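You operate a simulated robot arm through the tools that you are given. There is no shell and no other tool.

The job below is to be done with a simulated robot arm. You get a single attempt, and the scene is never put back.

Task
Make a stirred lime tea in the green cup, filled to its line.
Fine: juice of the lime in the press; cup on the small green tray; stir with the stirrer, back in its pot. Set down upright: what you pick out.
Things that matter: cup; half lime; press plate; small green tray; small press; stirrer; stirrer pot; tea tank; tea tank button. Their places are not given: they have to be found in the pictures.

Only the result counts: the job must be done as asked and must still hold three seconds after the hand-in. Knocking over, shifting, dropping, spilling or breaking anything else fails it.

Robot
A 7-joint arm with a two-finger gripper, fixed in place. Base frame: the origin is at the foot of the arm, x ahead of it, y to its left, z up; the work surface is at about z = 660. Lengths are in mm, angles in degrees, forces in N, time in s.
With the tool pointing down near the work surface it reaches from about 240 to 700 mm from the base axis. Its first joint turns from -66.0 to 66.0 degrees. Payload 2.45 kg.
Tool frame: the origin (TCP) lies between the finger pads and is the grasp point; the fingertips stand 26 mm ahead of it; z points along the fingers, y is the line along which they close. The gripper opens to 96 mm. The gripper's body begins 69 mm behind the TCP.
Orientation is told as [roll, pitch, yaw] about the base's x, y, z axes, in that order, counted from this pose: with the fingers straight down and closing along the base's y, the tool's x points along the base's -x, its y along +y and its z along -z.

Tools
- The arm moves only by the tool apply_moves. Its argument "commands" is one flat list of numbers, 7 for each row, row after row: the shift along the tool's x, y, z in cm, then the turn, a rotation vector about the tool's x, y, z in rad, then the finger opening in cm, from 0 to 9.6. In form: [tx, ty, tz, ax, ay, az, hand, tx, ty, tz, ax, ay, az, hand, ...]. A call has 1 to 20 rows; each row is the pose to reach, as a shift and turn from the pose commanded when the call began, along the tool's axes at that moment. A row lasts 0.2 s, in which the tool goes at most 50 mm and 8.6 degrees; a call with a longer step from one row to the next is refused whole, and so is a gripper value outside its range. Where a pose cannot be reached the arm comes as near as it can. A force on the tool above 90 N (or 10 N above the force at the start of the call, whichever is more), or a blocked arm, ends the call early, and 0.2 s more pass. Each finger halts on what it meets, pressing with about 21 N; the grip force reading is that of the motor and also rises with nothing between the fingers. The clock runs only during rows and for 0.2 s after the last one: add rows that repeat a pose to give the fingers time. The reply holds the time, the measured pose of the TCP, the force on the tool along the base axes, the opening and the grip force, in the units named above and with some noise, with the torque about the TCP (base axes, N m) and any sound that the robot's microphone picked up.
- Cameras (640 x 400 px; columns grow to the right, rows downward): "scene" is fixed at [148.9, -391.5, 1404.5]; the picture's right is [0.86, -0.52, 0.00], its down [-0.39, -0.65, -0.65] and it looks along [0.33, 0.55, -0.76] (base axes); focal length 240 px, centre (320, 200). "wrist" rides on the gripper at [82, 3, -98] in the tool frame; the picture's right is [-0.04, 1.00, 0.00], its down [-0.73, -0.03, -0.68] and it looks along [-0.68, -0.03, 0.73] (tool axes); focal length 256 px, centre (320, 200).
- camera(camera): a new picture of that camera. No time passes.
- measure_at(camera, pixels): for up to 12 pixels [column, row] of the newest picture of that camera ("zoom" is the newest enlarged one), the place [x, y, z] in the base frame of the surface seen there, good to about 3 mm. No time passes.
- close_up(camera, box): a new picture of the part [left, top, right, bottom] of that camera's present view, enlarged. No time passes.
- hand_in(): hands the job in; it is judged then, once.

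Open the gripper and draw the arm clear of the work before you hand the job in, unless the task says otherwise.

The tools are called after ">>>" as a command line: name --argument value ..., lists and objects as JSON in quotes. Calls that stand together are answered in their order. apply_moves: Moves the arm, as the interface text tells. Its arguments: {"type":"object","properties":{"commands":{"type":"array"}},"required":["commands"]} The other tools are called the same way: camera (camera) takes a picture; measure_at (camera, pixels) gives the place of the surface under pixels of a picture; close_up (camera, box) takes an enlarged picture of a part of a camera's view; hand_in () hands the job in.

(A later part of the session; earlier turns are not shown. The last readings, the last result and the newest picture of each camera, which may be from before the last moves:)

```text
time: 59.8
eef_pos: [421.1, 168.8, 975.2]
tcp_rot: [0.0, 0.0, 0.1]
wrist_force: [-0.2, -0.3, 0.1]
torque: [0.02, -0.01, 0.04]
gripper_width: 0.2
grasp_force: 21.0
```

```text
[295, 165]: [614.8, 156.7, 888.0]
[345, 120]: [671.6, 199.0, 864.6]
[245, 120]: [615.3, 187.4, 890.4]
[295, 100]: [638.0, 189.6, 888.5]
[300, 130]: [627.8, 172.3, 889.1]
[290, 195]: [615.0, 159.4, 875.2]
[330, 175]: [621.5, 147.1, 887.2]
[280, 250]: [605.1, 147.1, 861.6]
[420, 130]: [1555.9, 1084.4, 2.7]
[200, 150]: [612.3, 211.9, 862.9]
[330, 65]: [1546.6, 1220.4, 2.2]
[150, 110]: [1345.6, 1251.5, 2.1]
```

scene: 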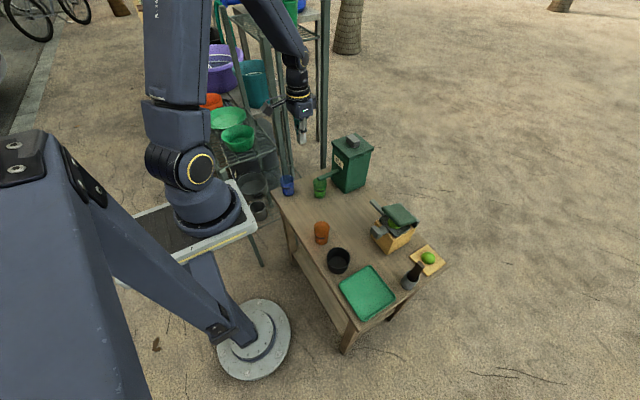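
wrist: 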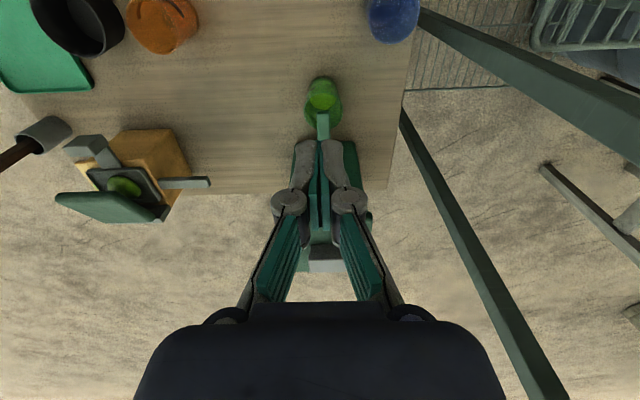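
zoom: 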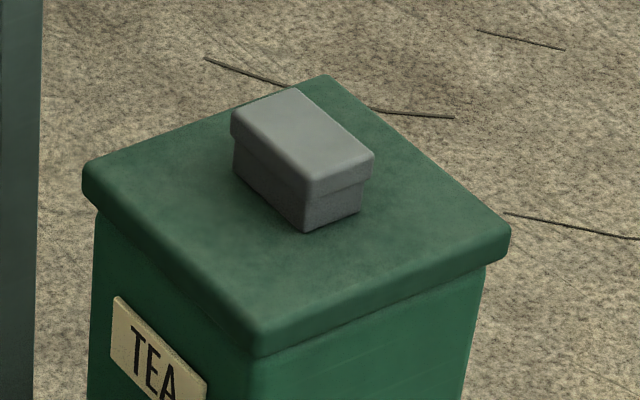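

The button's cap centre is about (627,169) with top z≈889. I move above it with the fingers closed.

>>> apply_moves --commands '[-3, 0, 0, 0, 0, 0, 0, -6.5, 0, 0, 0, 0, 0, 0, -10, 0, 0, 0, 0, 0, 0, -13.5, 0, 0, 0, 0, 0, 0, -17, 0, 0, 0, 0, 0, 0, -20.0, 0.02, 0, 0, 0, 0, 0, -20.6, 0.02, 0, 0, 0, 0, 0, -20.6, 0.02, 2, 0, 0, 0, 0, -20.6, 0.02, 3.5, 0, 0, 0, 0, -20.6, 0.02, 3.5, 0, 0, 0, 0]'

>>> camera --camera "wrist"

>>> camera --camera "scene"

>>> close_up --camera "scene" --box '[310, 125, 390, 205]'

```text
time: 62.0
eef_pos: [628.4, 171.2, 938.2]
tcp_rot: [0.0, 0.0, 0.0]
wrist_force: [0.0, -0.2, -0.2]
torque: [0.03, -0.02, 0.03]
gripper_width: 0.0
grasp_force: 21.5
```

```text
taken
```

wrist: 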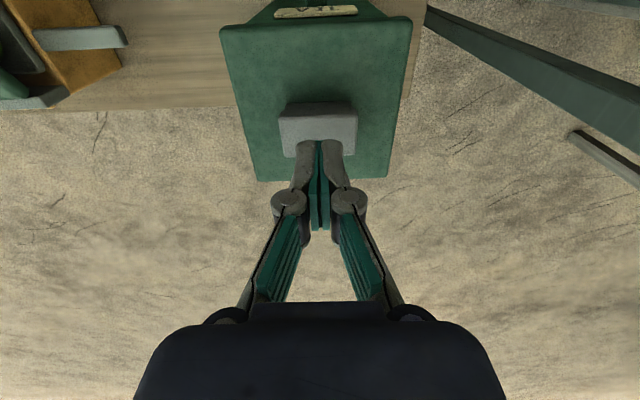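

```text
taken
```

scene: 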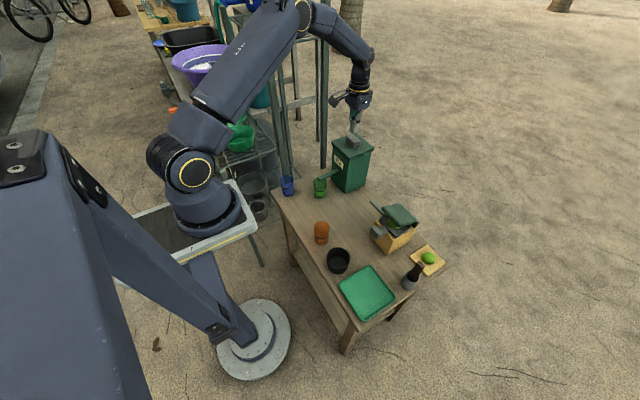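

```text
5.00 times, centred on (350, 165) of scene
```

zoom: 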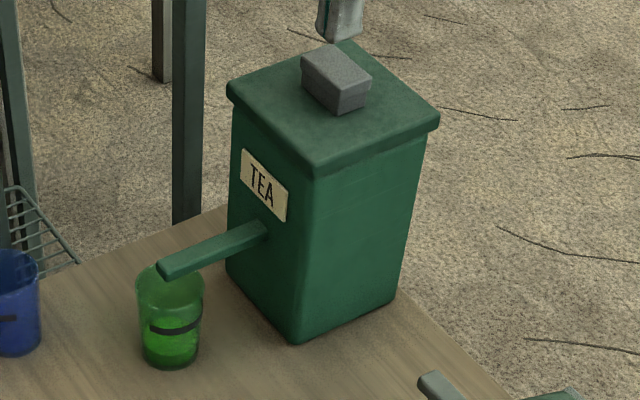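

The cup is visible beside the spout in the scene view, and the fingertips are above the button. I descend until just above the cap.

>>> apply_moves --commands '[0, 0, 1.0, 0, 0, 0, 0, 0, 0, 1.8, 0, 0, 0, 0, 0, 0, 2.1, 0, 0, 0, 0]'

>>> close_up --camera "scene" --box '[310, 125, 390, 205]'

```text
time: 62.8
eef_pos: [628.6, 170.5, 917.4]
tcp_rot: [0.0, 0.0, 0.0]
wrist_force: [0.6, -0.5, 0.0]
torque: [0.0, 0.03, 0.04]
gripper_width: 0.0
grasp_force: 20.7
```

```text
5.00 times, centred on (350, 165) of scene
```

zoom: 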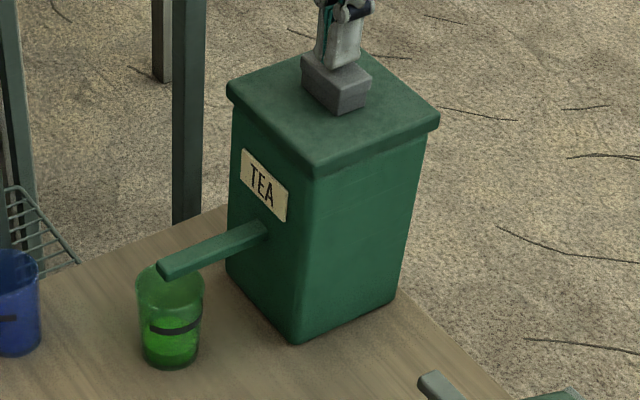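

The fingertips hover about 2 mm above the cap. I'll take a baseline of the cup and make one brief press of about 4 mm past contact, then release.

>>> close_up --camera "scene" --box '[322, 175, 354, 201]'

>>> apply_moves --commands '[0, 0, 0.3, 0, 0, 0, 0, 0, 0, 0.6, 0, 0, 0, 0, 0, 0, 0, 0, 0, 0, 0, 0, 0, -0.3, 0, 0, 0, 0]'

>>> close_up --camera "scene" --box '[322, 175, 354, 201]'

```text
15.38 times, centred on (338, 188) of scene
```

zoom: 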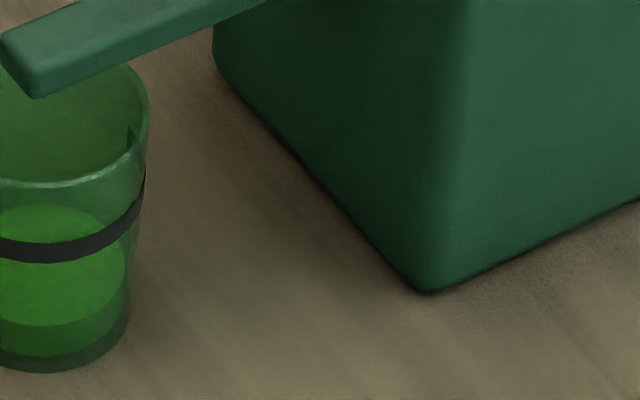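

```text
time: 63.8
eef_pos: [627.9, 170.2, 922.1]
tcp_rot: [-0.1, -0.1, -0.1]
wrist_force: [0.2, -0.4, -0.9]
torque: [0.02, -0.02, -0.01]
gripper_width: 0.0
grasp_force: 21.0
```

```text
15.38 times, centred on (338, 188) of scene
```

zoom: 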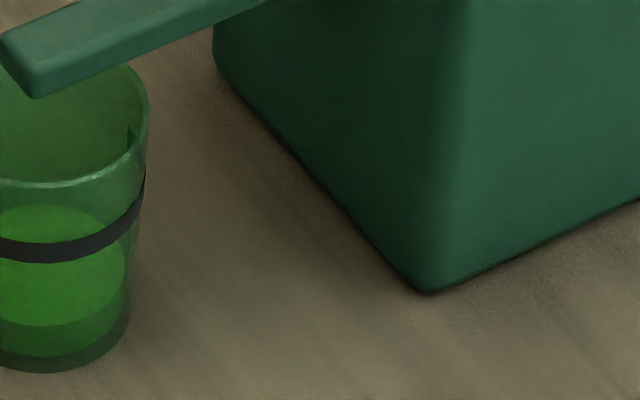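

No change in level; the press was too shallow. I'll press further to about 911 and keep it there to read the force, with the view centred on the cup.

>>> apply_moves --commands '[0, 0, 0.5, 0, 0, 0, 0, 0, 0, 0.9, 0, 0, 0, 0]'

>>> close_up --camera "scene" --box '[310, 170, 342, 202]'

>>> close_up --camera "scene" --box '[330, 120, 380, 160]'

```text
time: 64.4
eef_pos: [628.5, 169.8, 911.9]
tcp_rot: [0.0, 0.0, 0.0]
wrist_force: [-1.3, -0.5, 0.3]
torque: [-0.01, 0.01, 0.04]
gripper_width: 5.9
grasp_force: 28.1
```

```text
12.50 times, centred on (326, 186) of scene
```

zoom: 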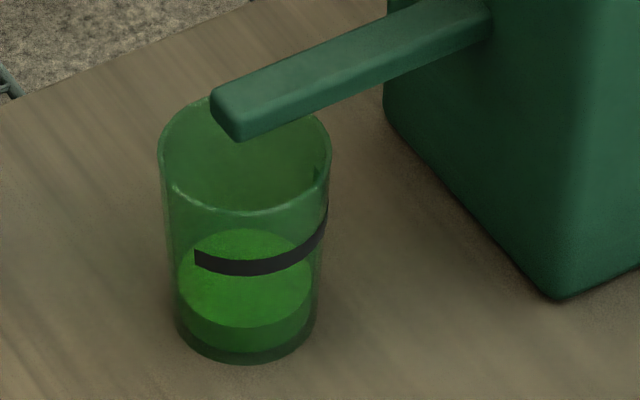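

```text
10.00 times, centred on (355, 140) of scene
```

zoom: 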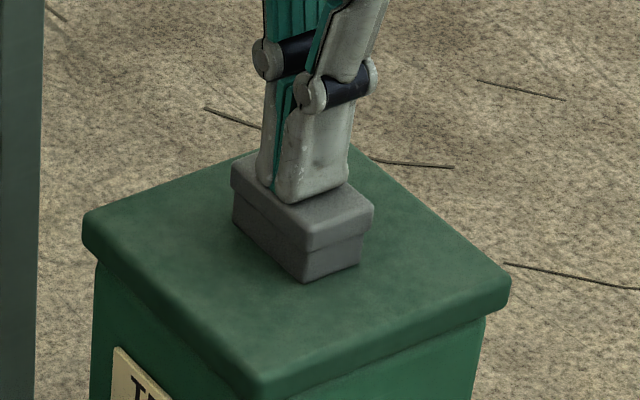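

Contact has begun (finger reading changed) with almost no force. I press 3 mm more and look again.

>>> apply_moves --commands '[0, 0, 0.3, 0, 0, 0, 0]'

>>> close_up --camera "scene" --box '[310, 170, 342, 202]'

```text
time: 64.8
eef_pos: [627.0, 169.6, 909.0]
tcp_rot: [0.0, 0.0, 0.0]
wrist_force: [-0.9, 0.9, 1.6]
torque: [0.0, 0.05, -0.03]
gripper_width: 5.9
grasp_force: 28.4
```

```text
12.50 times, centred on (326, 186) of scene
```

zoom: 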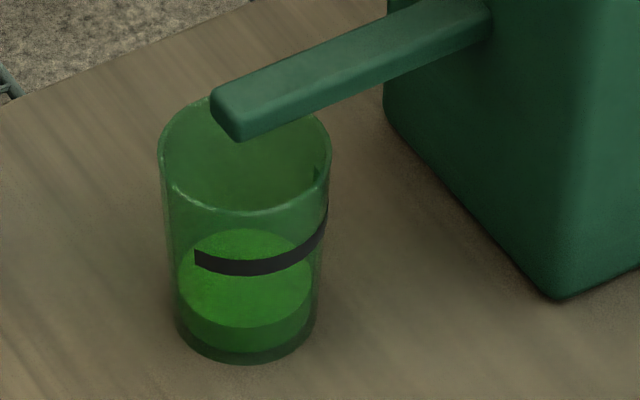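

No flow yet at TCP z≈909. I press another 2 mm.

>>> apply_moves --commands '[0, 0, 0.2, 0, 0, 0, 0]'

>>> close_up --camera "scene" --box '[310, 170, 342, 202]'

```text
time: 65.2
eef_pos: [628.4, 170.3, 907.6]
tcp_rot: [0.0, 0.0, 0.1]
wrist_force: [-0.9, 1.0, 2.7]
torque: [0.01, 0.1, -0.01]
gripper_width: 5.8
grasp_force: 28.5
```

```text
12.50 times, centred on (326, 186) of scene
```

zoom: 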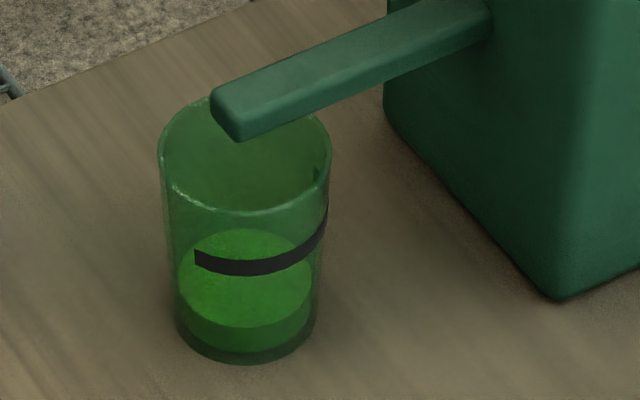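

The force rises slowly (2.7 N), still no flow. Another 2 mm.

>>> apply_moves --commands '[0, 0, 0.2, 0, 0, 0, 0]'

>>> close_up --camera "scene" --box '[310, 170, 342, 202]'

```text
time: 65.6
eef_pos: [628.6, 170.1, 905.1]
tcp_rot: [0.0, -0.1, 0.1]
wrist_force: [-0.6, -0.2, 2.2]
torque: [0.0, 0.02, -0.01]
gripper_width: 6.0
grasp_force: 28.1
```

```text
12.50 times, centred on (326, 186) of scene
```

zoom: 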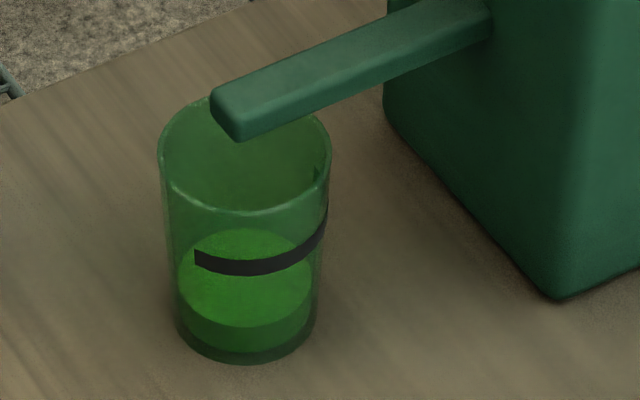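

Still no flow at TCP 905; I check the button and press 2 mm more.

>>> apply_moves --commands '[0, 0, 0.2, 0, 0, 0, 0]'

>>> close_up --camera "scene" --box '[330, 120, 380, 160]'

>>> close_up --camera "scene" --box '[310, 170, 342, 202]'

```text
time: 66.0
eef_pos: [627.9, 170.5, 903.8]
tcp_rot: [-0.1, -0.1, 0.0]
wrist_force: [0.5, -2.8, 4.5]
torque: [-0.02, 0.02, 0.0]
gripper_width: 5.8
grasp_force: 28.6
heard: click
```

```text
10.00 times, centred on (355, 140) of scene
```

zoom: 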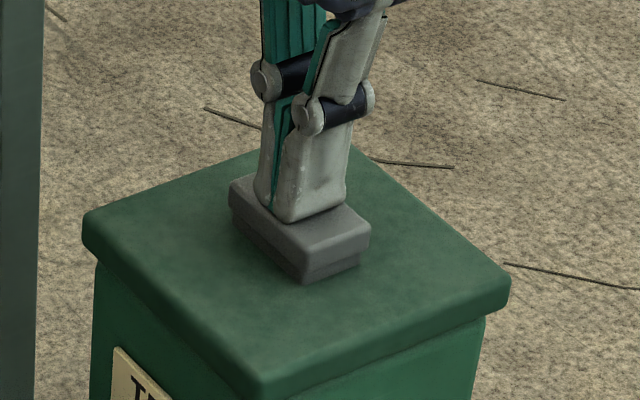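

```text
12.50 times, centred on (326, 186) of scene
```

zoom: 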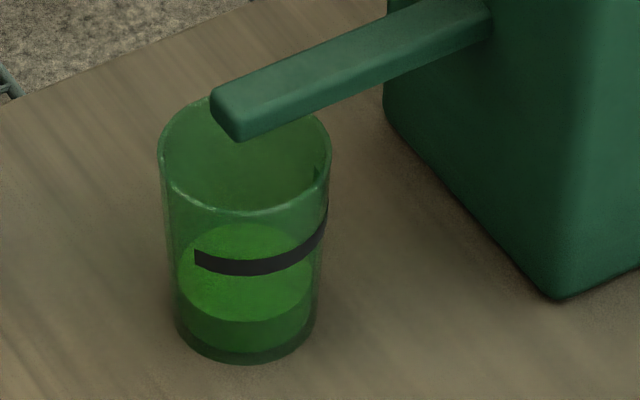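

A click was heard and the level began rising (liquid's near edge moved from row ~327 to ~320). I hold for one more row to gauge the flow rate.

>>> apply_moves --commands '[0, 0, 0, 0, 0, 0, 0]'

>>> close_up --camera "scene" --box '[310, 170, 342, 202]'

```text
time: 66.4
eef_pos: [629.3, 170.3, 904.0]
tcp_rot: [0.1, 0.0, 0.0]
wrist_force: [1.1, -1.8, 3.0]
torque: [-0.07, -0.03, 0.02]
gripper_width: 6.1
grasp_force: 28.7
```

```text
12.50 times, centred on (326, 186) of scene
```

zoom: 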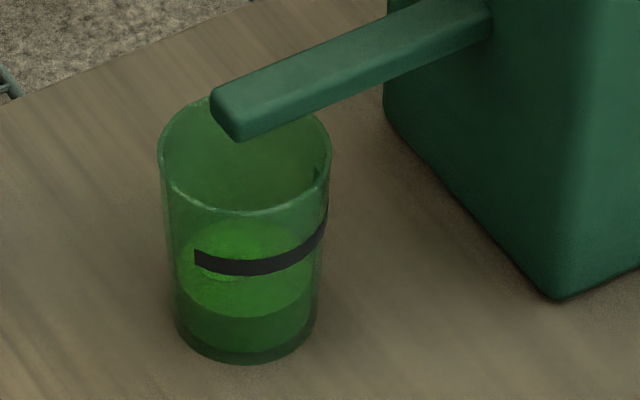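

The near edge moved to about row 317, roughly 4–5 rows per 0.4 s; target is about row 267 at the band. I hold for 6 rows more and check.

>>> apply_moves --commands '[0, 0, 0, 0, 0, 0, 0, 0, 0, 0, 0, 0, 0, 0, 0, 0, 0, 0, 0, 0, 0, 0, 0, 0, 0, 0, 0, 0, 0, 0, 0, 0, 0, 0, 0, 0, 0, 0, 0, 0, 0, 0]'

>>> close_up --camera "scene" --box '[310, 170, 342, 202]'

```text
time: 67.8
eef_pos: [629.3, 171.1, 903.6]
tcp_rot: [0.0, 0.0, 0.0]
wrist_force: [0.9, -0.1, 3.3]
torque: [-0.04, -0.01, -0.02]
gripper_width: 5.9
grasp_force: 28.0
```

```text
12.50 times, centred on (326, 186) of scene
```

zoom: 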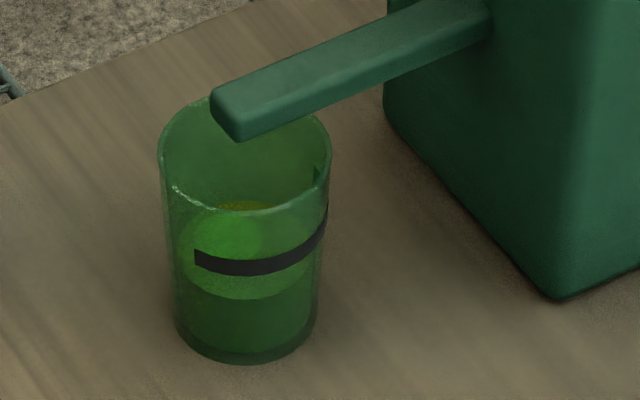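

The near edge is at about row 300 now, rising ~12 rows/s. I hold 5 more rows, then inspect at a higher zoom.

>>> apply_moves --commands '[0, 0, 0, 0, 0, 0, 0, 0, 0, 0, 0, 0, 0, 0, 0, 0, 0, 0, 0, 0, 0, 0, 0, 0, 0, 0, 0, 0, 0, 0, 0, 0, 0, 0, 0]'

>>> close_up --camera "scene" --box '[310, 170, 342, 202]'

>>> close_up --camera "scene" --box '[312, 184, 332, 200]'

```text
time: 69.0
eef_pos: [628.6, 171.5, 903.2]
tcp_rot: [0.0, 0.0, 0.0]
wrist_force: [0.0, 0.1, 2.8]
torque: [0.01, 0.01, -0.01]
gripper_width: 6.0
grasp_force: 28.6
```

```text
12.50 times, centred on (326, 186) of scene
```

zoom: 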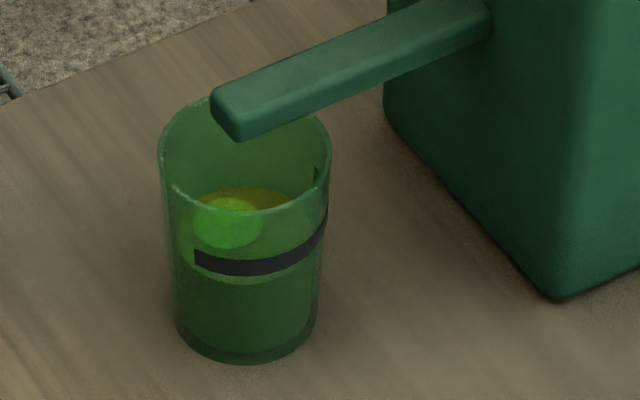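

```text
16.00 times, centred on (322, 192) of scene
```

zoom: 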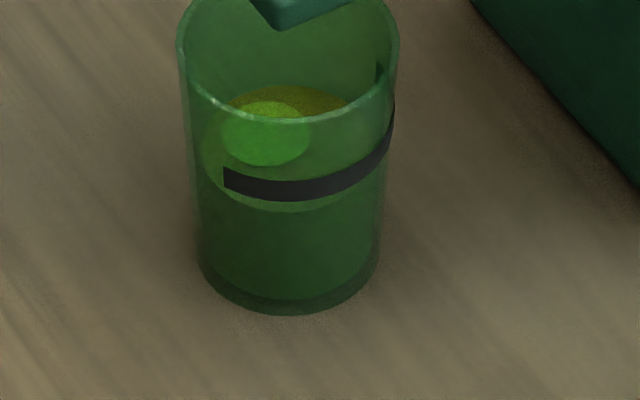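

Near edge now at row 212 of the 16x view versus the band spanning rows 182–200. I try measuring the liquid surface and band heights directly.

>>> measure_at --camera "zoom" --pixels '[[270, 140], [250, 150], [330, 100], [300, 95], [290, 208], [260, 203], [330, 150], [285, 191], [350, 178], [240, 180], [300, 260], [230, 165]]'

```text
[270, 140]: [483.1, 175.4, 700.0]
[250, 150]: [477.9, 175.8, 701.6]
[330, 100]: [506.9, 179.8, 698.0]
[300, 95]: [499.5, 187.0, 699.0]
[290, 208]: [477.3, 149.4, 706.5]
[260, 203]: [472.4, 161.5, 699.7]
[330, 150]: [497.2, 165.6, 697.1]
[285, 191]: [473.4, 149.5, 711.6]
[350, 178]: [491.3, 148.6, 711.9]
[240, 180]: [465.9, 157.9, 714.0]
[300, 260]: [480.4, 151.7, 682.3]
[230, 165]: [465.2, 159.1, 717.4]
```

The liquid surface measures about z=699 and the band centre about 711, so around 12 mm remain at ~5 mm/s. I hold 4 more rows (1 s) and measure again.

>>> apply_moves --commands '[0, 0, 0, 0, 0, 0, 0, 0, 0, 0, 0, 0, 0, 0, 0, 0, 0, 0, 0, 0, 0, 0, 0, 0, 0, 0, 0, 0]'

>>> close_up --camera "scene" --box '[312, 184, 332, 200]'

>>> measure_at --camera "zoom" --pixels '[[270, 140], [250, 150], [330, 95], [300, 95], [330, 130], [300, 150], [320, 110], [340, 140], [285, 191], [350, 178], [320, 187], [260, 188]]'

```text
time: 70.0
eef_pos: [628.6, 170.3, 902.6]
tcp_rot: [0.0, 0.1, 0.0]
wrist_force: [-0.5, 0.0, 2.9]
torque: [0.06, 0.01, -0.03]
gripper_width: 5.8
grasp_force: 28.7
```

```text
16.00 times, centred on (322, 192) of scene
```

zoom: 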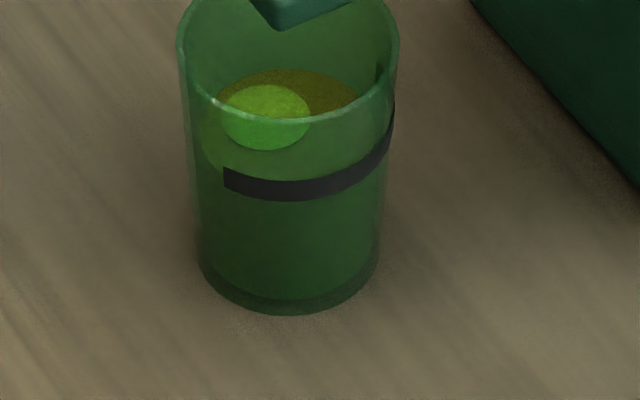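

```text
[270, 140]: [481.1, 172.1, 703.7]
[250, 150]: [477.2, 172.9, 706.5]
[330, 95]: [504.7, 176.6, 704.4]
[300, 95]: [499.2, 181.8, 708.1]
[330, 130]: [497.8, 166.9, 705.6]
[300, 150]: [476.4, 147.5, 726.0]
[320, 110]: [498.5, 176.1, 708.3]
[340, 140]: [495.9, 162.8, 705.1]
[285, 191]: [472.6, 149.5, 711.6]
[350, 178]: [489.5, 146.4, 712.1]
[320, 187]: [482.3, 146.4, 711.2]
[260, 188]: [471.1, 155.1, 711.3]
```

The surface is now at about z=706 against 711.5 for the band. I hold one more row (0.4 s) and measure.

>>> apply_moves --commands '[0, 0, 0, 0, 0, 0, 0]'

>>> close_up --camera "scene" --box '[312, 184, 332, 200]'

>>> measure_at --camera "zoom" --pixels '[[270, 135], [250, 140], [330, 95], [300, 90], [330, 130], [250, 120], [320, 110], [340, 135], [280, 100], [350, 100], [310, 135], [270, 150]]'

```text
time: 70.4
eef_pos: [628.3, 170.8, 903.4]
tcp_rot: [0.0, 0.0, 0.0]
wrist_force: [0.0, 0.6, 3.1]
torque: [0.0, 0.03, 0.0]
gripper_width: 6.0
grasp_force: 28.9
```

```text
16.00 times, centred on (322, 192) of scene
```

zoom: 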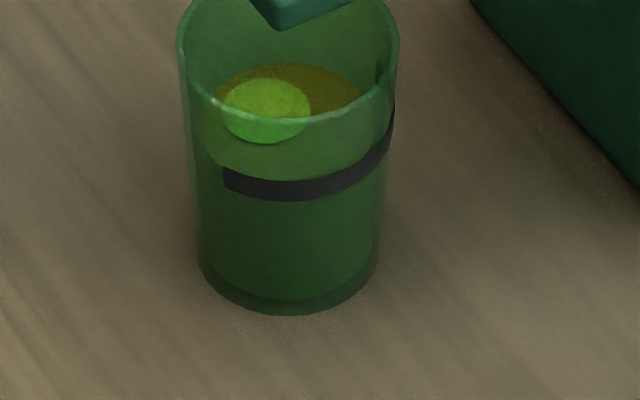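

```text
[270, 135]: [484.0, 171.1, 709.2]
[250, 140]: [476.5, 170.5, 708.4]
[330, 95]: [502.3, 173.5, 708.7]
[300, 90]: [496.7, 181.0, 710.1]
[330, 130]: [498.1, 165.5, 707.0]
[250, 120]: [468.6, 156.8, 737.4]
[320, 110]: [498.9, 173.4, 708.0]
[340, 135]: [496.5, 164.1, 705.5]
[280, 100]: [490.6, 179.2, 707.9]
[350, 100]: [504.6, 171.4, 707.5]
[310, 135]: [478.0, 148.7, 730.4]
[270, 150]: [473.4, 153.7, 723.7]
```

Measured surface is about 708 versus band 711.4, though the near edge looks close to the band's top. I zoom in closer to compare the liquid's edge with the band.

>>> close_up --camera "scene" --box '[314, 185, 326, 194]'

>>> close_up --camera "scene" --box '[320, 184, 332, 193]'

```text
16.00 times, centred on (320, 190) of scene
```

zoom: 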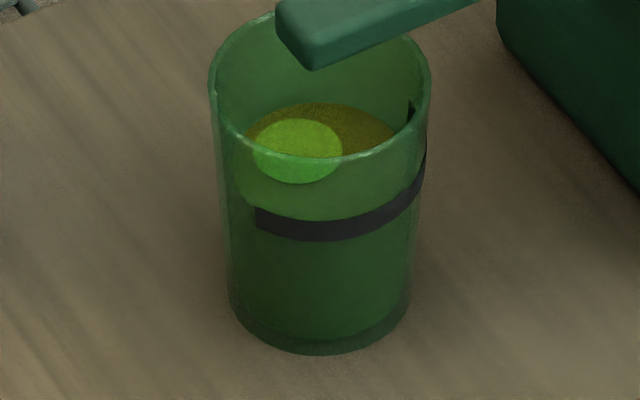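

```text
16.00 times, centred on (326, 188) of scene
```

zoom: 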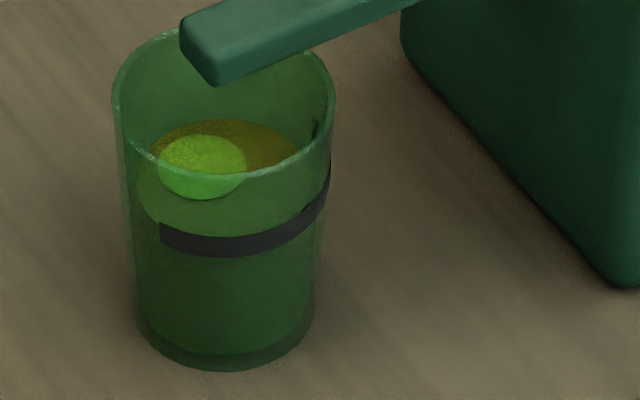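

Fitting the liquid's ellipse puts the surface about 3 mm below the band centre, agreeing with the measurement. I hold two more rows and then release the button in the same call.

>>> apply_moves --commands '[0, 0, 0, 0, 0, 0, 0, 0, 0, 0, 0, 0, 0, 0, 0, 0, -1.0, 0, 0, 0, 0, 0, 0, -2.5, 0, 0, 0, 0, 0, 0, -2.5, 0, 0, 0, 0]'

>>> close_up --camera "scene" --box '[314, 185, 326, 194]'

>>> measure_at --camera "zoom" --pixels '[[300, 130], [280, 140], [320, 110], [350, 120], [370, 125], [340, 140], [300, 145], [330, 125], [315, 230], [340, 228], [370, 216], [290, 228]]'

```text
time: 71.6
eef_pos: [628.8, 170.7, 928.8]
tcp_rot: [0.0, 0.1, -0.1]
wrist_force: [0.6, 0.2, 0.1]
torque: [0.04, 0.0, -0.04]
gripper_width: 0.0
grasp_force: 28.1
```

```text
16.00 times, centred on (320, 190) of scene
```

zoom: 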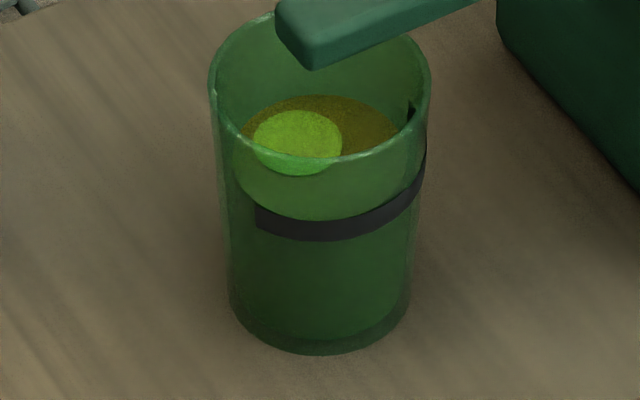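

```text
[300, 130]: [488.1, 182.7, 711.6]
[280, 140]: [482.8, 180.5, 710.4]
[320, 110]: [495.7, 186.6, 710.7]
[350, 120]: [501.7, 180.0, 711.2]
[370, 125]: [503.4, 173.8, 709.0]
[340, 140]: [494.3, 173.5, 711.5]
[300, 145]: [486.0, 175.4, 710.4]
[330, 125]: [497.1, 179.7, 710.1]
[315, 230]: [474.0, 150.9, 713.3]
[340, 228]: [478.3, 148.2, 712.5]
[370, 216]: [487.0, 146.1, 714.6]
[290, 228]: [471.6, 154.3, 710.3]
```

The liquid surface now measures about 710.6, essentially at the band (711.5). The tea is filled; I rise, go back to x≈421, and open the gripper while descending.

>>> apply_moves --commands '[0, 0, -3, 0, 0, 0, 0, 0, 0, -4.6, 0, 0, 0, 0, 3.5, 0, -4.6, 0, 0, 0, 1, 7, 0, -4.6, 0, 0, 0, 2, 10.5, 0, -4.6, 0, 0, 0, 4, 14, 0, -4.6, 0, 0, 0, 6, 17.5, 0, -4.6, 0, 0, 0, 8, 20.7, 0, -4.6, 0, 0, 0, 8.5, 20.7, 0, -1, 0, 0, 0, 8.5, 20.7, 0, 3, 0, 0, 0, 8.5, 20.7, 0, 7, 0, 0, 0, 8.5, 20.7, 0, 11, 0, 0, 0, 8.5, 20.7, 0, 11, 0, 0, 0, 8.5]'

>>> camera --camera "wrist"

>>> close_up --camera "scene" --box '[290, 150, 370, 215]'

```text
time: 74.4
eef_pos: [422.4, 168.2, 819.5]
tcp_rot: [-0.1, 0.0, -0.1]
wrist_force: [-0.1, 0.1, 0.1]
torque: [-0.02, 0.0, 0.0]
gripper_width: 84.9
grasp_force: 0.1
```

```text
taken
```

wrist: 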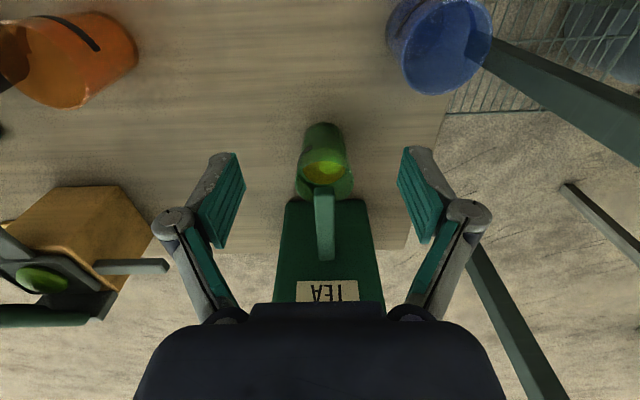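

```text
6.15 times, centred on (330, 182) of scene
```

zoom: 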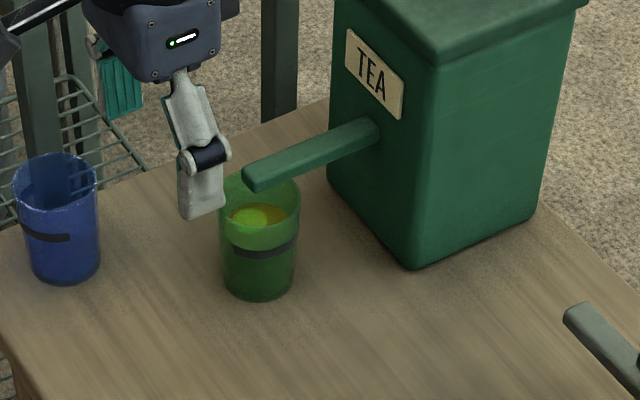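

The cup is at column ~324, about 3 mm left of the tool axis. I shift, lower to z≈704, and slide in around the cup.

>>> apply_moves --commands '[0, 0.25, 3, 0, 0, 0, 8.5, 0, 0.25, 6.5, 0, 0, 0, 8.5, 0, 0.25, 10, 0, 0, 0, 8.5, 0, 0.25, 11.5, 0, 0, 0, 8.5, -1.2, 0.25, 11.5, 0, 0, 0, 8.5, -2.6, 0.25, 11.5, 0, 0, 0, 8.5, -4, 0.25, 11.5, 0, 0, 0, 8.5, -5.4, 0.25, 11.5, 0, 0, 0, 8.5, -6.4, 0.25, 11.5, 0, 0, 0, 8.5, -6.4, 0.25, 11.5, 0, 0, 0, 8.5]'

>>> camera --camera "wrist"

>>> close_up --camera "scene" --box '[300, 155, 370, 210]'

```text
time: 76.6
eef_pos: [484.7, 175.6, 704.3]
tcp_rot: [0.0, 0.0, 0.0]
wrist_force: [0.3, -0.1, -0.3]
torque: [0.02, 0.02, -0.02]
gripper_width: 84.9
grasp_force: 0.1
```

```text
taken
```

wrist: 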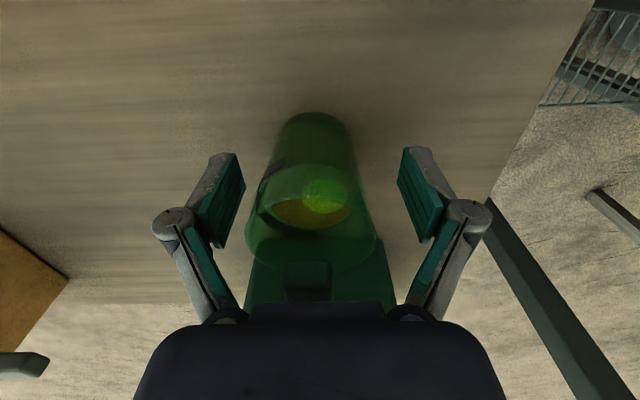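

```text
7.27 times, centred on (335, 182) of scene
```

zoom: 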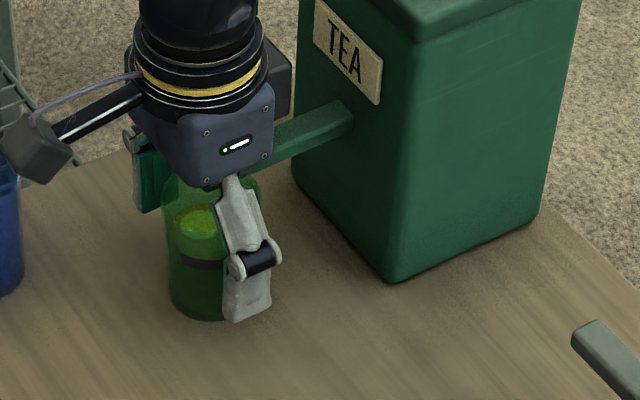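

The cup now looks offset to the left (rim centre ~312). I zoom in to measure its centre before closing.

>>> close_up --camera "wrist" --box '[220, 95, 420, 275]'

```text
2.22 times, centred on (320, 185) of wrist
```

zoom: 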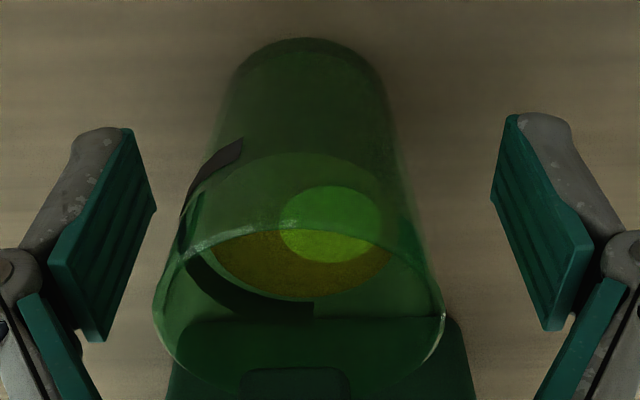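

The cup's centre is about 4 mm to the -y side of the tool axis. I shift by that and close the fingers slowly.

>>> apply_moves --commands '[0, -0.2, 0, 0, 0, 0, 8.5, 0, -0.4, 0, 0, 0, 0, 8.0, 0, -0.4, 0, 0, 0, 0, 7.0, 0, -0.4, 0, 0, 0, 0, 6.2, 0, -0.4, 0, 0, 0, 0, 5.6, 0, -0.4, 0, 0, 0, 0, 5.1, 0, -0.4, 0, 0, 0, 0, 4.6, 0, -0.4, 0, 0, 0, 0, 4.0, 0, -0.4, 0, 0, 0, 0, 3.0, 0, -0.4, 0, 0, 0, 0, 3.0]'

>>> camera --camera "wrist"

>>> close_up --camera "scene" --box '[300, 155, 370, 210]'

```text
time: 78.8
eef_pos: [485.4, 170.1, 703.9]
tcp_rot: [-0.1, 0.0, 0.0]
wrist_force: [-0.5, 0.3, 1.8]
torque: [0.01, -0.02, -0.06]
gripper_width: 46.7
grasp_force: 21.2
```

```text
taken
```

wrist: 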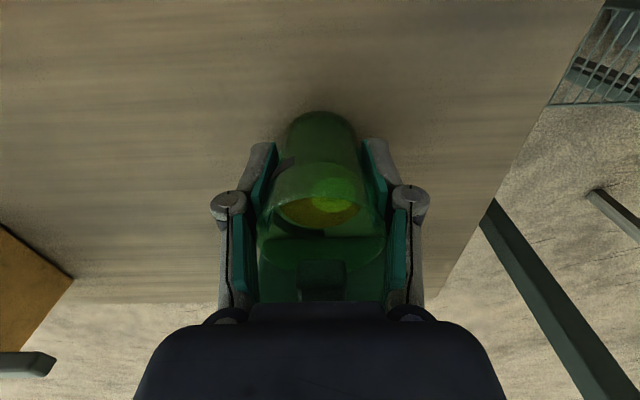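

```text
7.27 times, centred on (335, 182) of scene
```

zoom: 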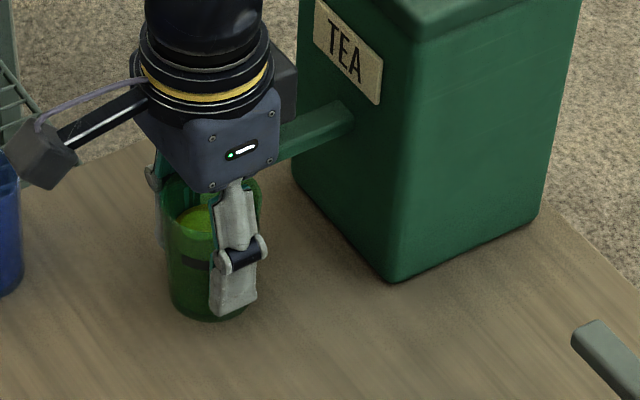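

The cup is gripped at 46.7 mm. I lift 3 mm and withdraw it slowly from under the tank spout.

>>> apply_moves --commands '[0, 0, -0.15, 0, 0, 0, 3.0, 0, 0, -0.3, 0, 0, 0, 3.0, 0.3, 0, -0.3, 0, 0, 0, 3.0, 0.9, 0, -0.3, 0, 0, 0, 3.0, 1.7, 0, -0.3, 0, 0, 0, 3.0, 2.6, 0, -0.3, 0, 0, 0, 3.0, 3.5, 0, -0.3, 0, 0, 0, 3.0, 4.4, 0, -0.3, 0, 0, 0, 3.0, 5.2, 0, -0.3, 0, 0, 0, 3.0, 5.7, 0, -0.3, 0, 0, 0, 3.0, 6.0, 0, -0.3, 0, 0, 0, 3.0, 6.0, 0, -0.3, 0, 0, 0, 3.0]'

>>> camera --camera "wrist"

>>> close_up --camera "scene" --box '[290, 155, 360, 210]'

```text
time: 81.4
eef_pos: [425.7, 168.4, 707.2]
tcp_rot: [0.1, -0.1, 0.0]
wrist_force: [-0.1, -0.2, 0.1]
torque: [0.02, 0.0, 0.02]
gripper_width: 46.4
grasp_force: 21.0
```

```text
taken
```

wrist: 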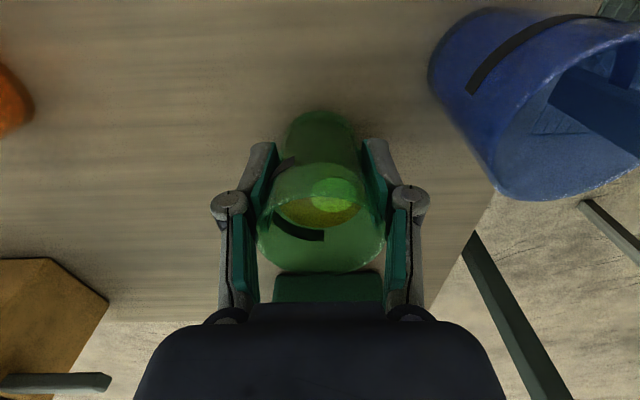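

```text
7.27 times, centred on (325, 182) of scene
```

zoom: 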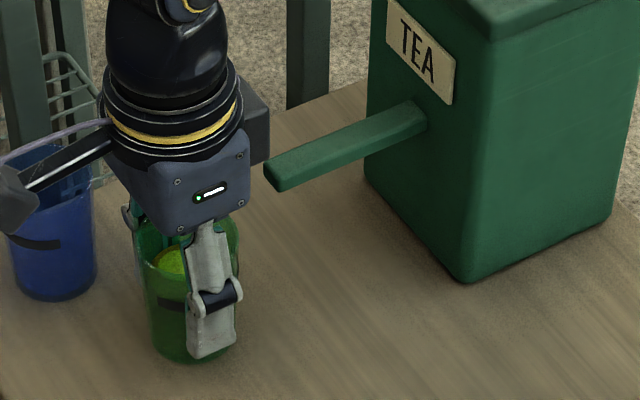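

The cup is clear of the spout. Before carrying it, I measure the tray, the black bowl and the orange cup from the scene view.

>>> close_up --camera "scene" --box '[310, 215, 430, 325]'

```text
3.64 times, centred on (370, 270) of scene
```

zoom: 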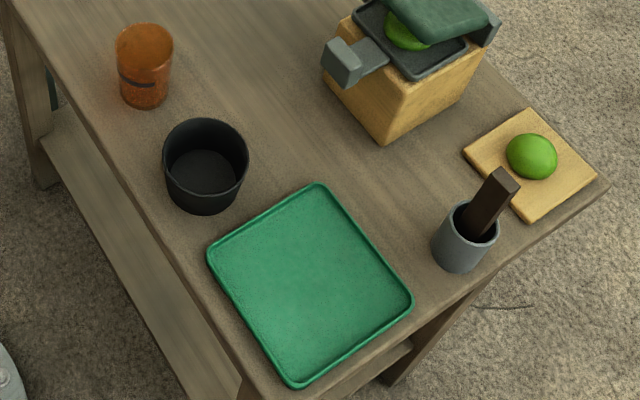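

>>> measure_at --camera "zoom" --pixels '[[210, 253], [318, 185], [410, 305], [298, 385], [310, 285], [260, 270], [360, 290], [310, 340], [225, 255], [395, 300], [205, 122], [205, 170]]'

>>> measure_at --camera "zoom" --pixels '[[465, 202], [463, 240], [440, 215], [497, 228], [478, 245], [503, 175], [490, 180], [480, 210], [458, 270], [433, 245], [495, 190], [515, 185]]'

```text
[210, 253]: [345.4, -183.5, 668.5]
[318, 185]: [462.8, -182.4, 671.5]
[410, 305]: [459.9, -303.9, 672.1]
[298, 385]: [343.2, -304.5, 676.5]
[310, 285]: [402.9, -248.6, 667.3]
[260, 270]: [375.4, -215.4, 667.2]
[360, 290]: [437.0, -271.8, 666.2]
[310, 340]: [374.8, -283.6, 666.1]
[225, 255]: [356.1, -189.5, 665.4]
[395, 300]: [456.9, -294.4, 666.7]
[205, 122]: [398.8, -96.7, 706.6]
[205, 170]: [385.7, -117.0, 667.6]
```

```text
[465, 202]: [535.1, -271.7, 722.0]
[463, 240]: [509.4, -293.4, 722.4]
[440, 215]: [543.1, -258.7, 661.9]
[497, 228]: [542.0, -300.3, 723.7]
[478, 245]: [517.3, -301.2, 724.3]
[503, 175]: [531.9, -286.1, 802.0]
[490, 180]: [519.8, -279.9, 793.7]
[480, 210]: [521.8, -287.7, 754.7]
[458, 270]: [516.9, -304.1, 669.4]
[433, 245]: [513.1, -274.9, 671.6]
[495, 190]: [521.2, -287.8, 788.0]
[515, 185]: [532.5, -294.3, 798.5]
```

The tray spans x 344–461, y -304 to -183, floor z≈666.5. I lift the cup smoothly and begin carrying it toward -y at a safe height.

>>> apply_moves --commands '[0, 0, -0.5, 0, 0, 0, 3.0, 0, 0, -1.5, 0, 0, 0, 3.0, 0, 0, -3, 0, 0, 0, 3.0, 0, 0, -5, 0, 0, 0, 3.0, 0, 0, -7, 0, 0, 0, 3.0, 0, 0, -9, 0, 0, 0, 3.0, 0, 0, -10.8, 0, 0, 0, 3.0, 0, 0, -11.7, 0, 0, 0, 3.0, 0, 0, -12, 0, 0, 0, 3.0, 0, -0.4, -12, 0, 0, 0, 3.0, 0, -1.2, -12, 0, 0, 0, 3.0, 0, -2.4, -12, 0, 0, 0, 3.0, 0, -4, -12, 0, 0, 0, 3.0, 0, -5.8, -12, 0, 0, 0, 3.0, 0, -7.6, -12, 0, 0, 0, 3.0, 0, -9.4, -12, 0, 0, 0, 3.0, 0, -11, -12, 0, 0, 0, 3.0, 0, -12.2, -12, 0, 0, 0, 3.0, 0, -13, -12, 0, 0, 0, 3.0, 0, -13.4, -12, 0, 0, 0, 3.0]'

>>> camera --camera "wrist"

```text
time: 85.6
eef_pos: [424.3, 34.5, 826.6]
tcp_rot: [0.0, 0.0, 0.1]
wrist_force: [0.8, 0.0, -0.7]
torque: [-0.02, 0.0, -0.02]
gripper_width: 46.6
grasp_force: 20.8
```

```text
taken
```

wrist: 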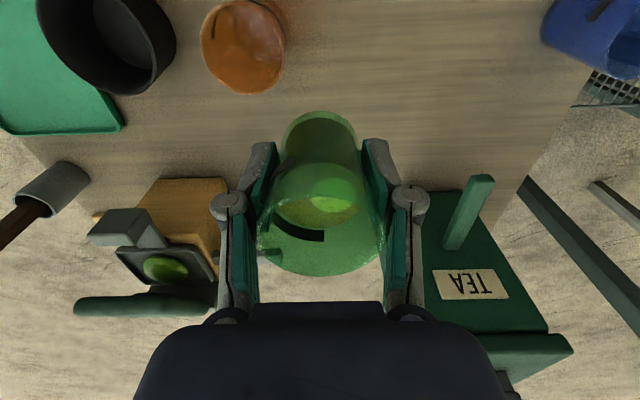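

The cup is steady. I carry it on to above the tray centre (403,-243), decelerating gently.

>>> apply_moves --commands '[0.03, -0.4, 0, 0, 0, 0, 3.0, 0.09, -1.2, 0, 0, 0, 0, 3.0, 0.18, -2.4, 0, 0, 0, 0, 3.0, 0.3, -4.0, 0, 0, 0, 0, 3.0, 0.44, -5.8, 0, 0, 0, 0, 3.0, 0.58, -7.6, 0, 0, 0, 0, 3.0, 0.71, -9.4, 0, 0, 0, 0, 3.0, 0.85, -11.2, 0, 0, 0, 0, 3.0, 0.98, -13.0, 0, 0, 0, 0, 3.0, 1.12, -14.8, 0, 0, 0, 0, 3.0, 1.26, -16.6, 0, 0, 0, 0, 3.0, 1.39, -18.4, 0, 0, 0, 0, 3.0, 1.53, -20.2, 0, 0, 0, 0, 3.0, 1.67, -22.0, 0, 0, 0, 0, 3.0, 1.8, -23.8, 0, 0, 0, 0, 3.0, 1.92, -25.4, 0, 0, 0, 0, 3.0, 2.01, -26.6, 0, 0, 0, 0, 3.0, 2.07, -27.4, 0, 0, 0, 0, 3.0, 2.1, -27.75, 0, 0, 0, 0, 3.0, 2.1, -27.75, 0, 0, 0, 0, 3.0]'

>>> camera --camera "wrist"

>>> close_up --camera "scene" --box '[320, 220, 420, 320]'

```text
time: 89.8
eef_pos: [404.3, -241.9, 825.8]
tcp_rot: [0.0, 0.0, 0.0]
wrist_force: [0.4, -0.2, -0.6]
torque: [-0.02, 0.04, -0.01]
gripper_width: 46.6
grasp_force: 20.7
```

```text
taken
```

wrist: 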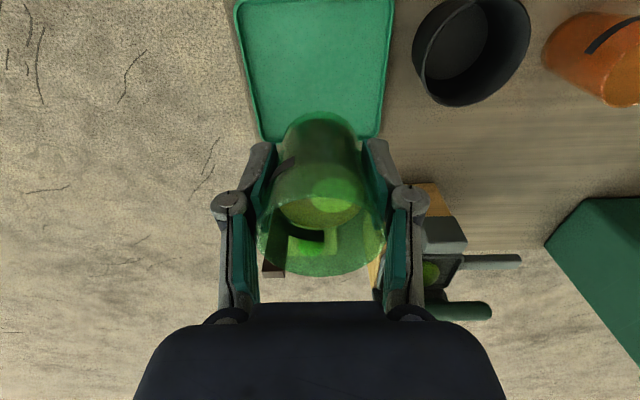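

```text
4.00 times, centred on (370, 270) of scene
```

zoom: 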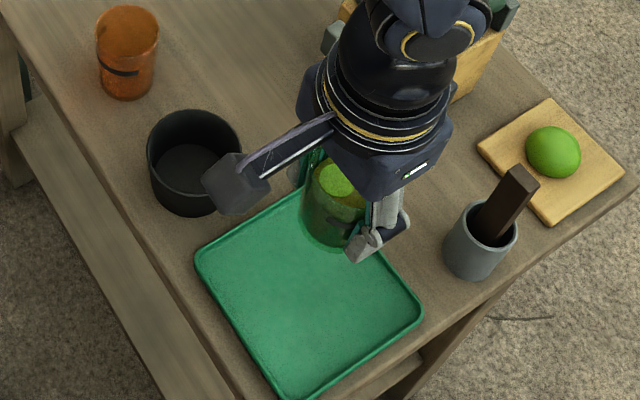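

The cup is above the tray. I lower it smoothly to a couple of mm above the tray floor.

>>> apply_moves --commands '[0, 0, 0.5, 0, 0, 0, 3.0, 0, 0, 1.5, 0, 0, 0, 3.0, 0, 0, 3, 0, 0, 0, 3.0, 0, 0, 5, 0, 0, 0, 3.0, 0, 0, 7, 0, 0, 0, 3.0, 0, 0, 8.8, 0, 0, 0, 3.0, 0, 0, 10.2, 0, 0, 0, 3.0, 0, 0, 11.0, 0, 0, 0, 3.0, 0, 0, 11.2, 0, 0, 0, 3.0, 0, 0, 11.2, 0, 0, 0, 3.0]'

>>> camera --camera "wrist"

>>> close_up --camera "scene" --box '[330, 240, 410, 320]'

```text
time: 92.0
eef_pos: [404.8, -240.2, 714.6]
tcp_rot: [0.0, 0.0, 0.0]
wrist_force: [-0.6, 0.4, -0.8]
torque: [0.01, -0.01, -0.03]
gripper_width: 46.8
grasp_force: 21.2
```

```text
taken
```

wrist: 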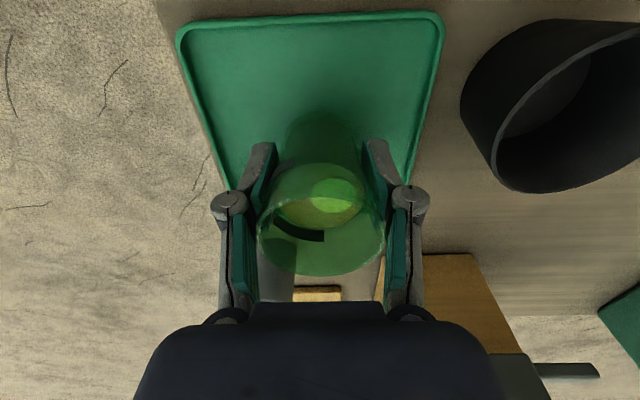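

```text
5.00 times, centred on (370, 280) of scene
```

zoom: 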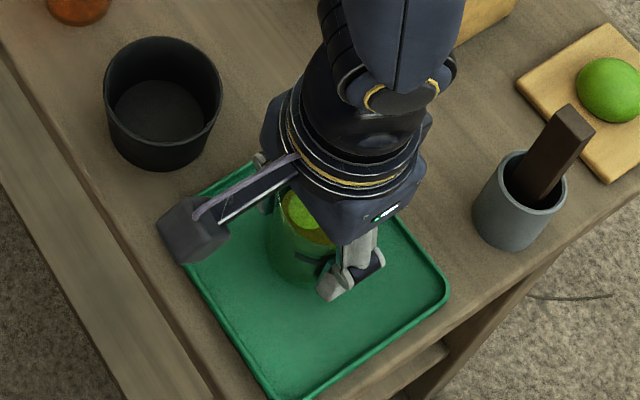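

Not touching yet (force about 0). I lower in 1 mm steps and read the force.

>>> apply_moves --commands '[0, 0, 0.1, 0, 0, 0, 3.0, 0, 0, 0.2, 0, 0, 0, 3.0]'

```text
time: 92.6
eef_pos: [405.0, -243.1, 712.5]
tcp_rot: [0.0, 0.0, -0.1]
wrist_force: [0.7, -0.2, -0.1]
torque: [-0.01, 0.03, -0.01]
gripper_width: 46.7
grasp_force: 20.8
```

No contact yet at z≈712.5; lowering 1 mm more.

>>> apply_moves --commands '[0, 0, 0.1, 0, 0, 0, 3.0]'

```text
time: 93.0
eef_pos: [404.0, -241.8, 712.3]
tcp_rot: [0.0, 0.0, 0.0]
wrist_force: [-1.0, -1.1, -0.3]
torque: [0.02, 0.0, 0.04]
gripper_width: 46.5
grasp_force: 20.7
```

Still no contact; another 1 mm.

>>> apply_moves --commands '[0, 0, 0.1, 0, 0, 0, 3.0]'

```text
time: 93.4
eef_pos: [403.4, -242.4, 711.2]
tcp_rot: [0.0, 0.0, 0.0]
wrist_force: [0.3, 0.7, -0.5]
torque: [0.0, -0.03, 0.0]
gripper_width: 46.6
grasp_force: 21.4
```

>>> apply_moves --commands '[0, 0, 0.1, 0, 0, 0, 3.0]'

>>> close_up --camera "wrist" --box '[220, 95, 420, 285]'

```text
time: 93.8
eef_pos: [404.2, -242.1, 710.8]
tcp_rot: [-0.1, 0.0, 0.0]
wrist_force: [1.0, -0.3, 0.0]
torque: [-0.01, -0.02, -0.02]
gripper_width: 46.5
grasp_force: 21.4
```

```text
2.11 times, centred on (320, 190) of wrist
```

zoom: 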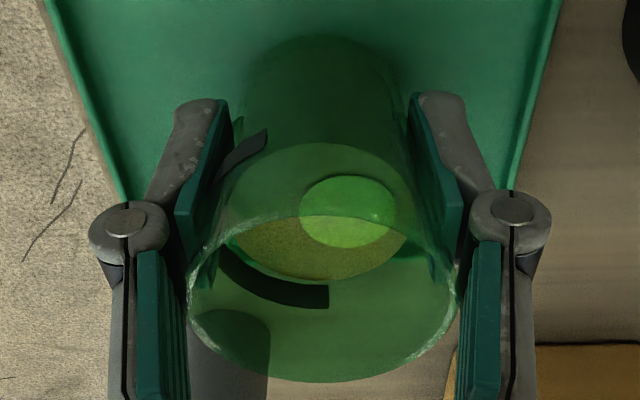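

Force still reads zero at z≈710.8. I continue lowering in 1 mm steps.

>>> apply_moves --commands '[0, 0, 0.1, 0, 0, 0, 3.0]'

>>> apply_moves --commands '[0, 0, 0.1, 0, 0, 0, 3.0]'

```text
time: 94.2
eef_pos: [403.2, -241.7, 709.7]
tcp_rot: [0.0, 0.0, 0.0]
wrist_force: [-0.8, 1.2, 8.5]
torque: [0.08, -0.01, 0.04]
gripper_width: 46.6
grasp_force: 21.4
```

```text
time: 94.6
eef_pos: [403.9, -242.1, 708.6]
tcp_rot: [0.0, -0.1, 0.1]
wrist_force: [-1.8, 2.3, 16.3]
torque: [0.01, -0.02, 0.0]
gripper_width: 47.0
grasp_force: 21.4
```

Contact with the tray is confirmed (16 N). I relax by 1.5 mm and open the fingers gently.

>>> apply_moves --commands '[0, 0, -0.1, 0, 0, 0, 3.0, 0, 0, -0.15, 0, 0, 0, 4.0, 0, 0, -0.15, 0, 0, 0, 4.8, 0, 0, -0.15, 0, 0, 0, 5.2, 0, 0, -0.15, 0, 0, 0, 6.0, 0, 0, -0.15, 0, 0, 0, 7.0, 0, 0, -0.15, 0, 0, 0, 8.0, 0, 0, -0.15, 0, 0, 0, 9.0, 0, 0, -0.15, 0, 0, 0, 9.0]'

>>> camera --camera "wrist"

>>> close_up --camera "scene" --box '[330, 240, 410, 320]'

```text
time: 96.6
eef_pos: [403.3, -242.0, 709.3]
tcp_rot: [0.1, 0.0, 0.0]
wrist_force: [-0.1, -0.1, -0.2]
torque: [-0.01, 0.01, -0.03]
gripper_width: 90.1
grasp_force: 0.1
```

```text
taken
```

wrist: 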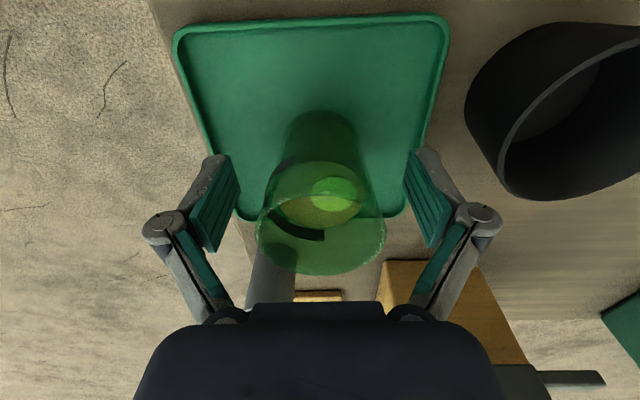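

```text
5.00 times, centred on (370, 280) of scene
```

zoom: 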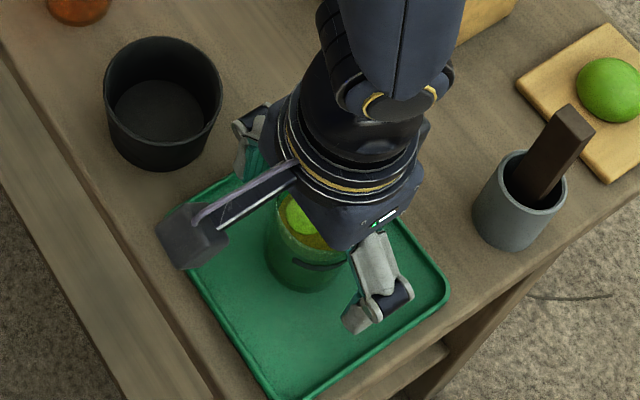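

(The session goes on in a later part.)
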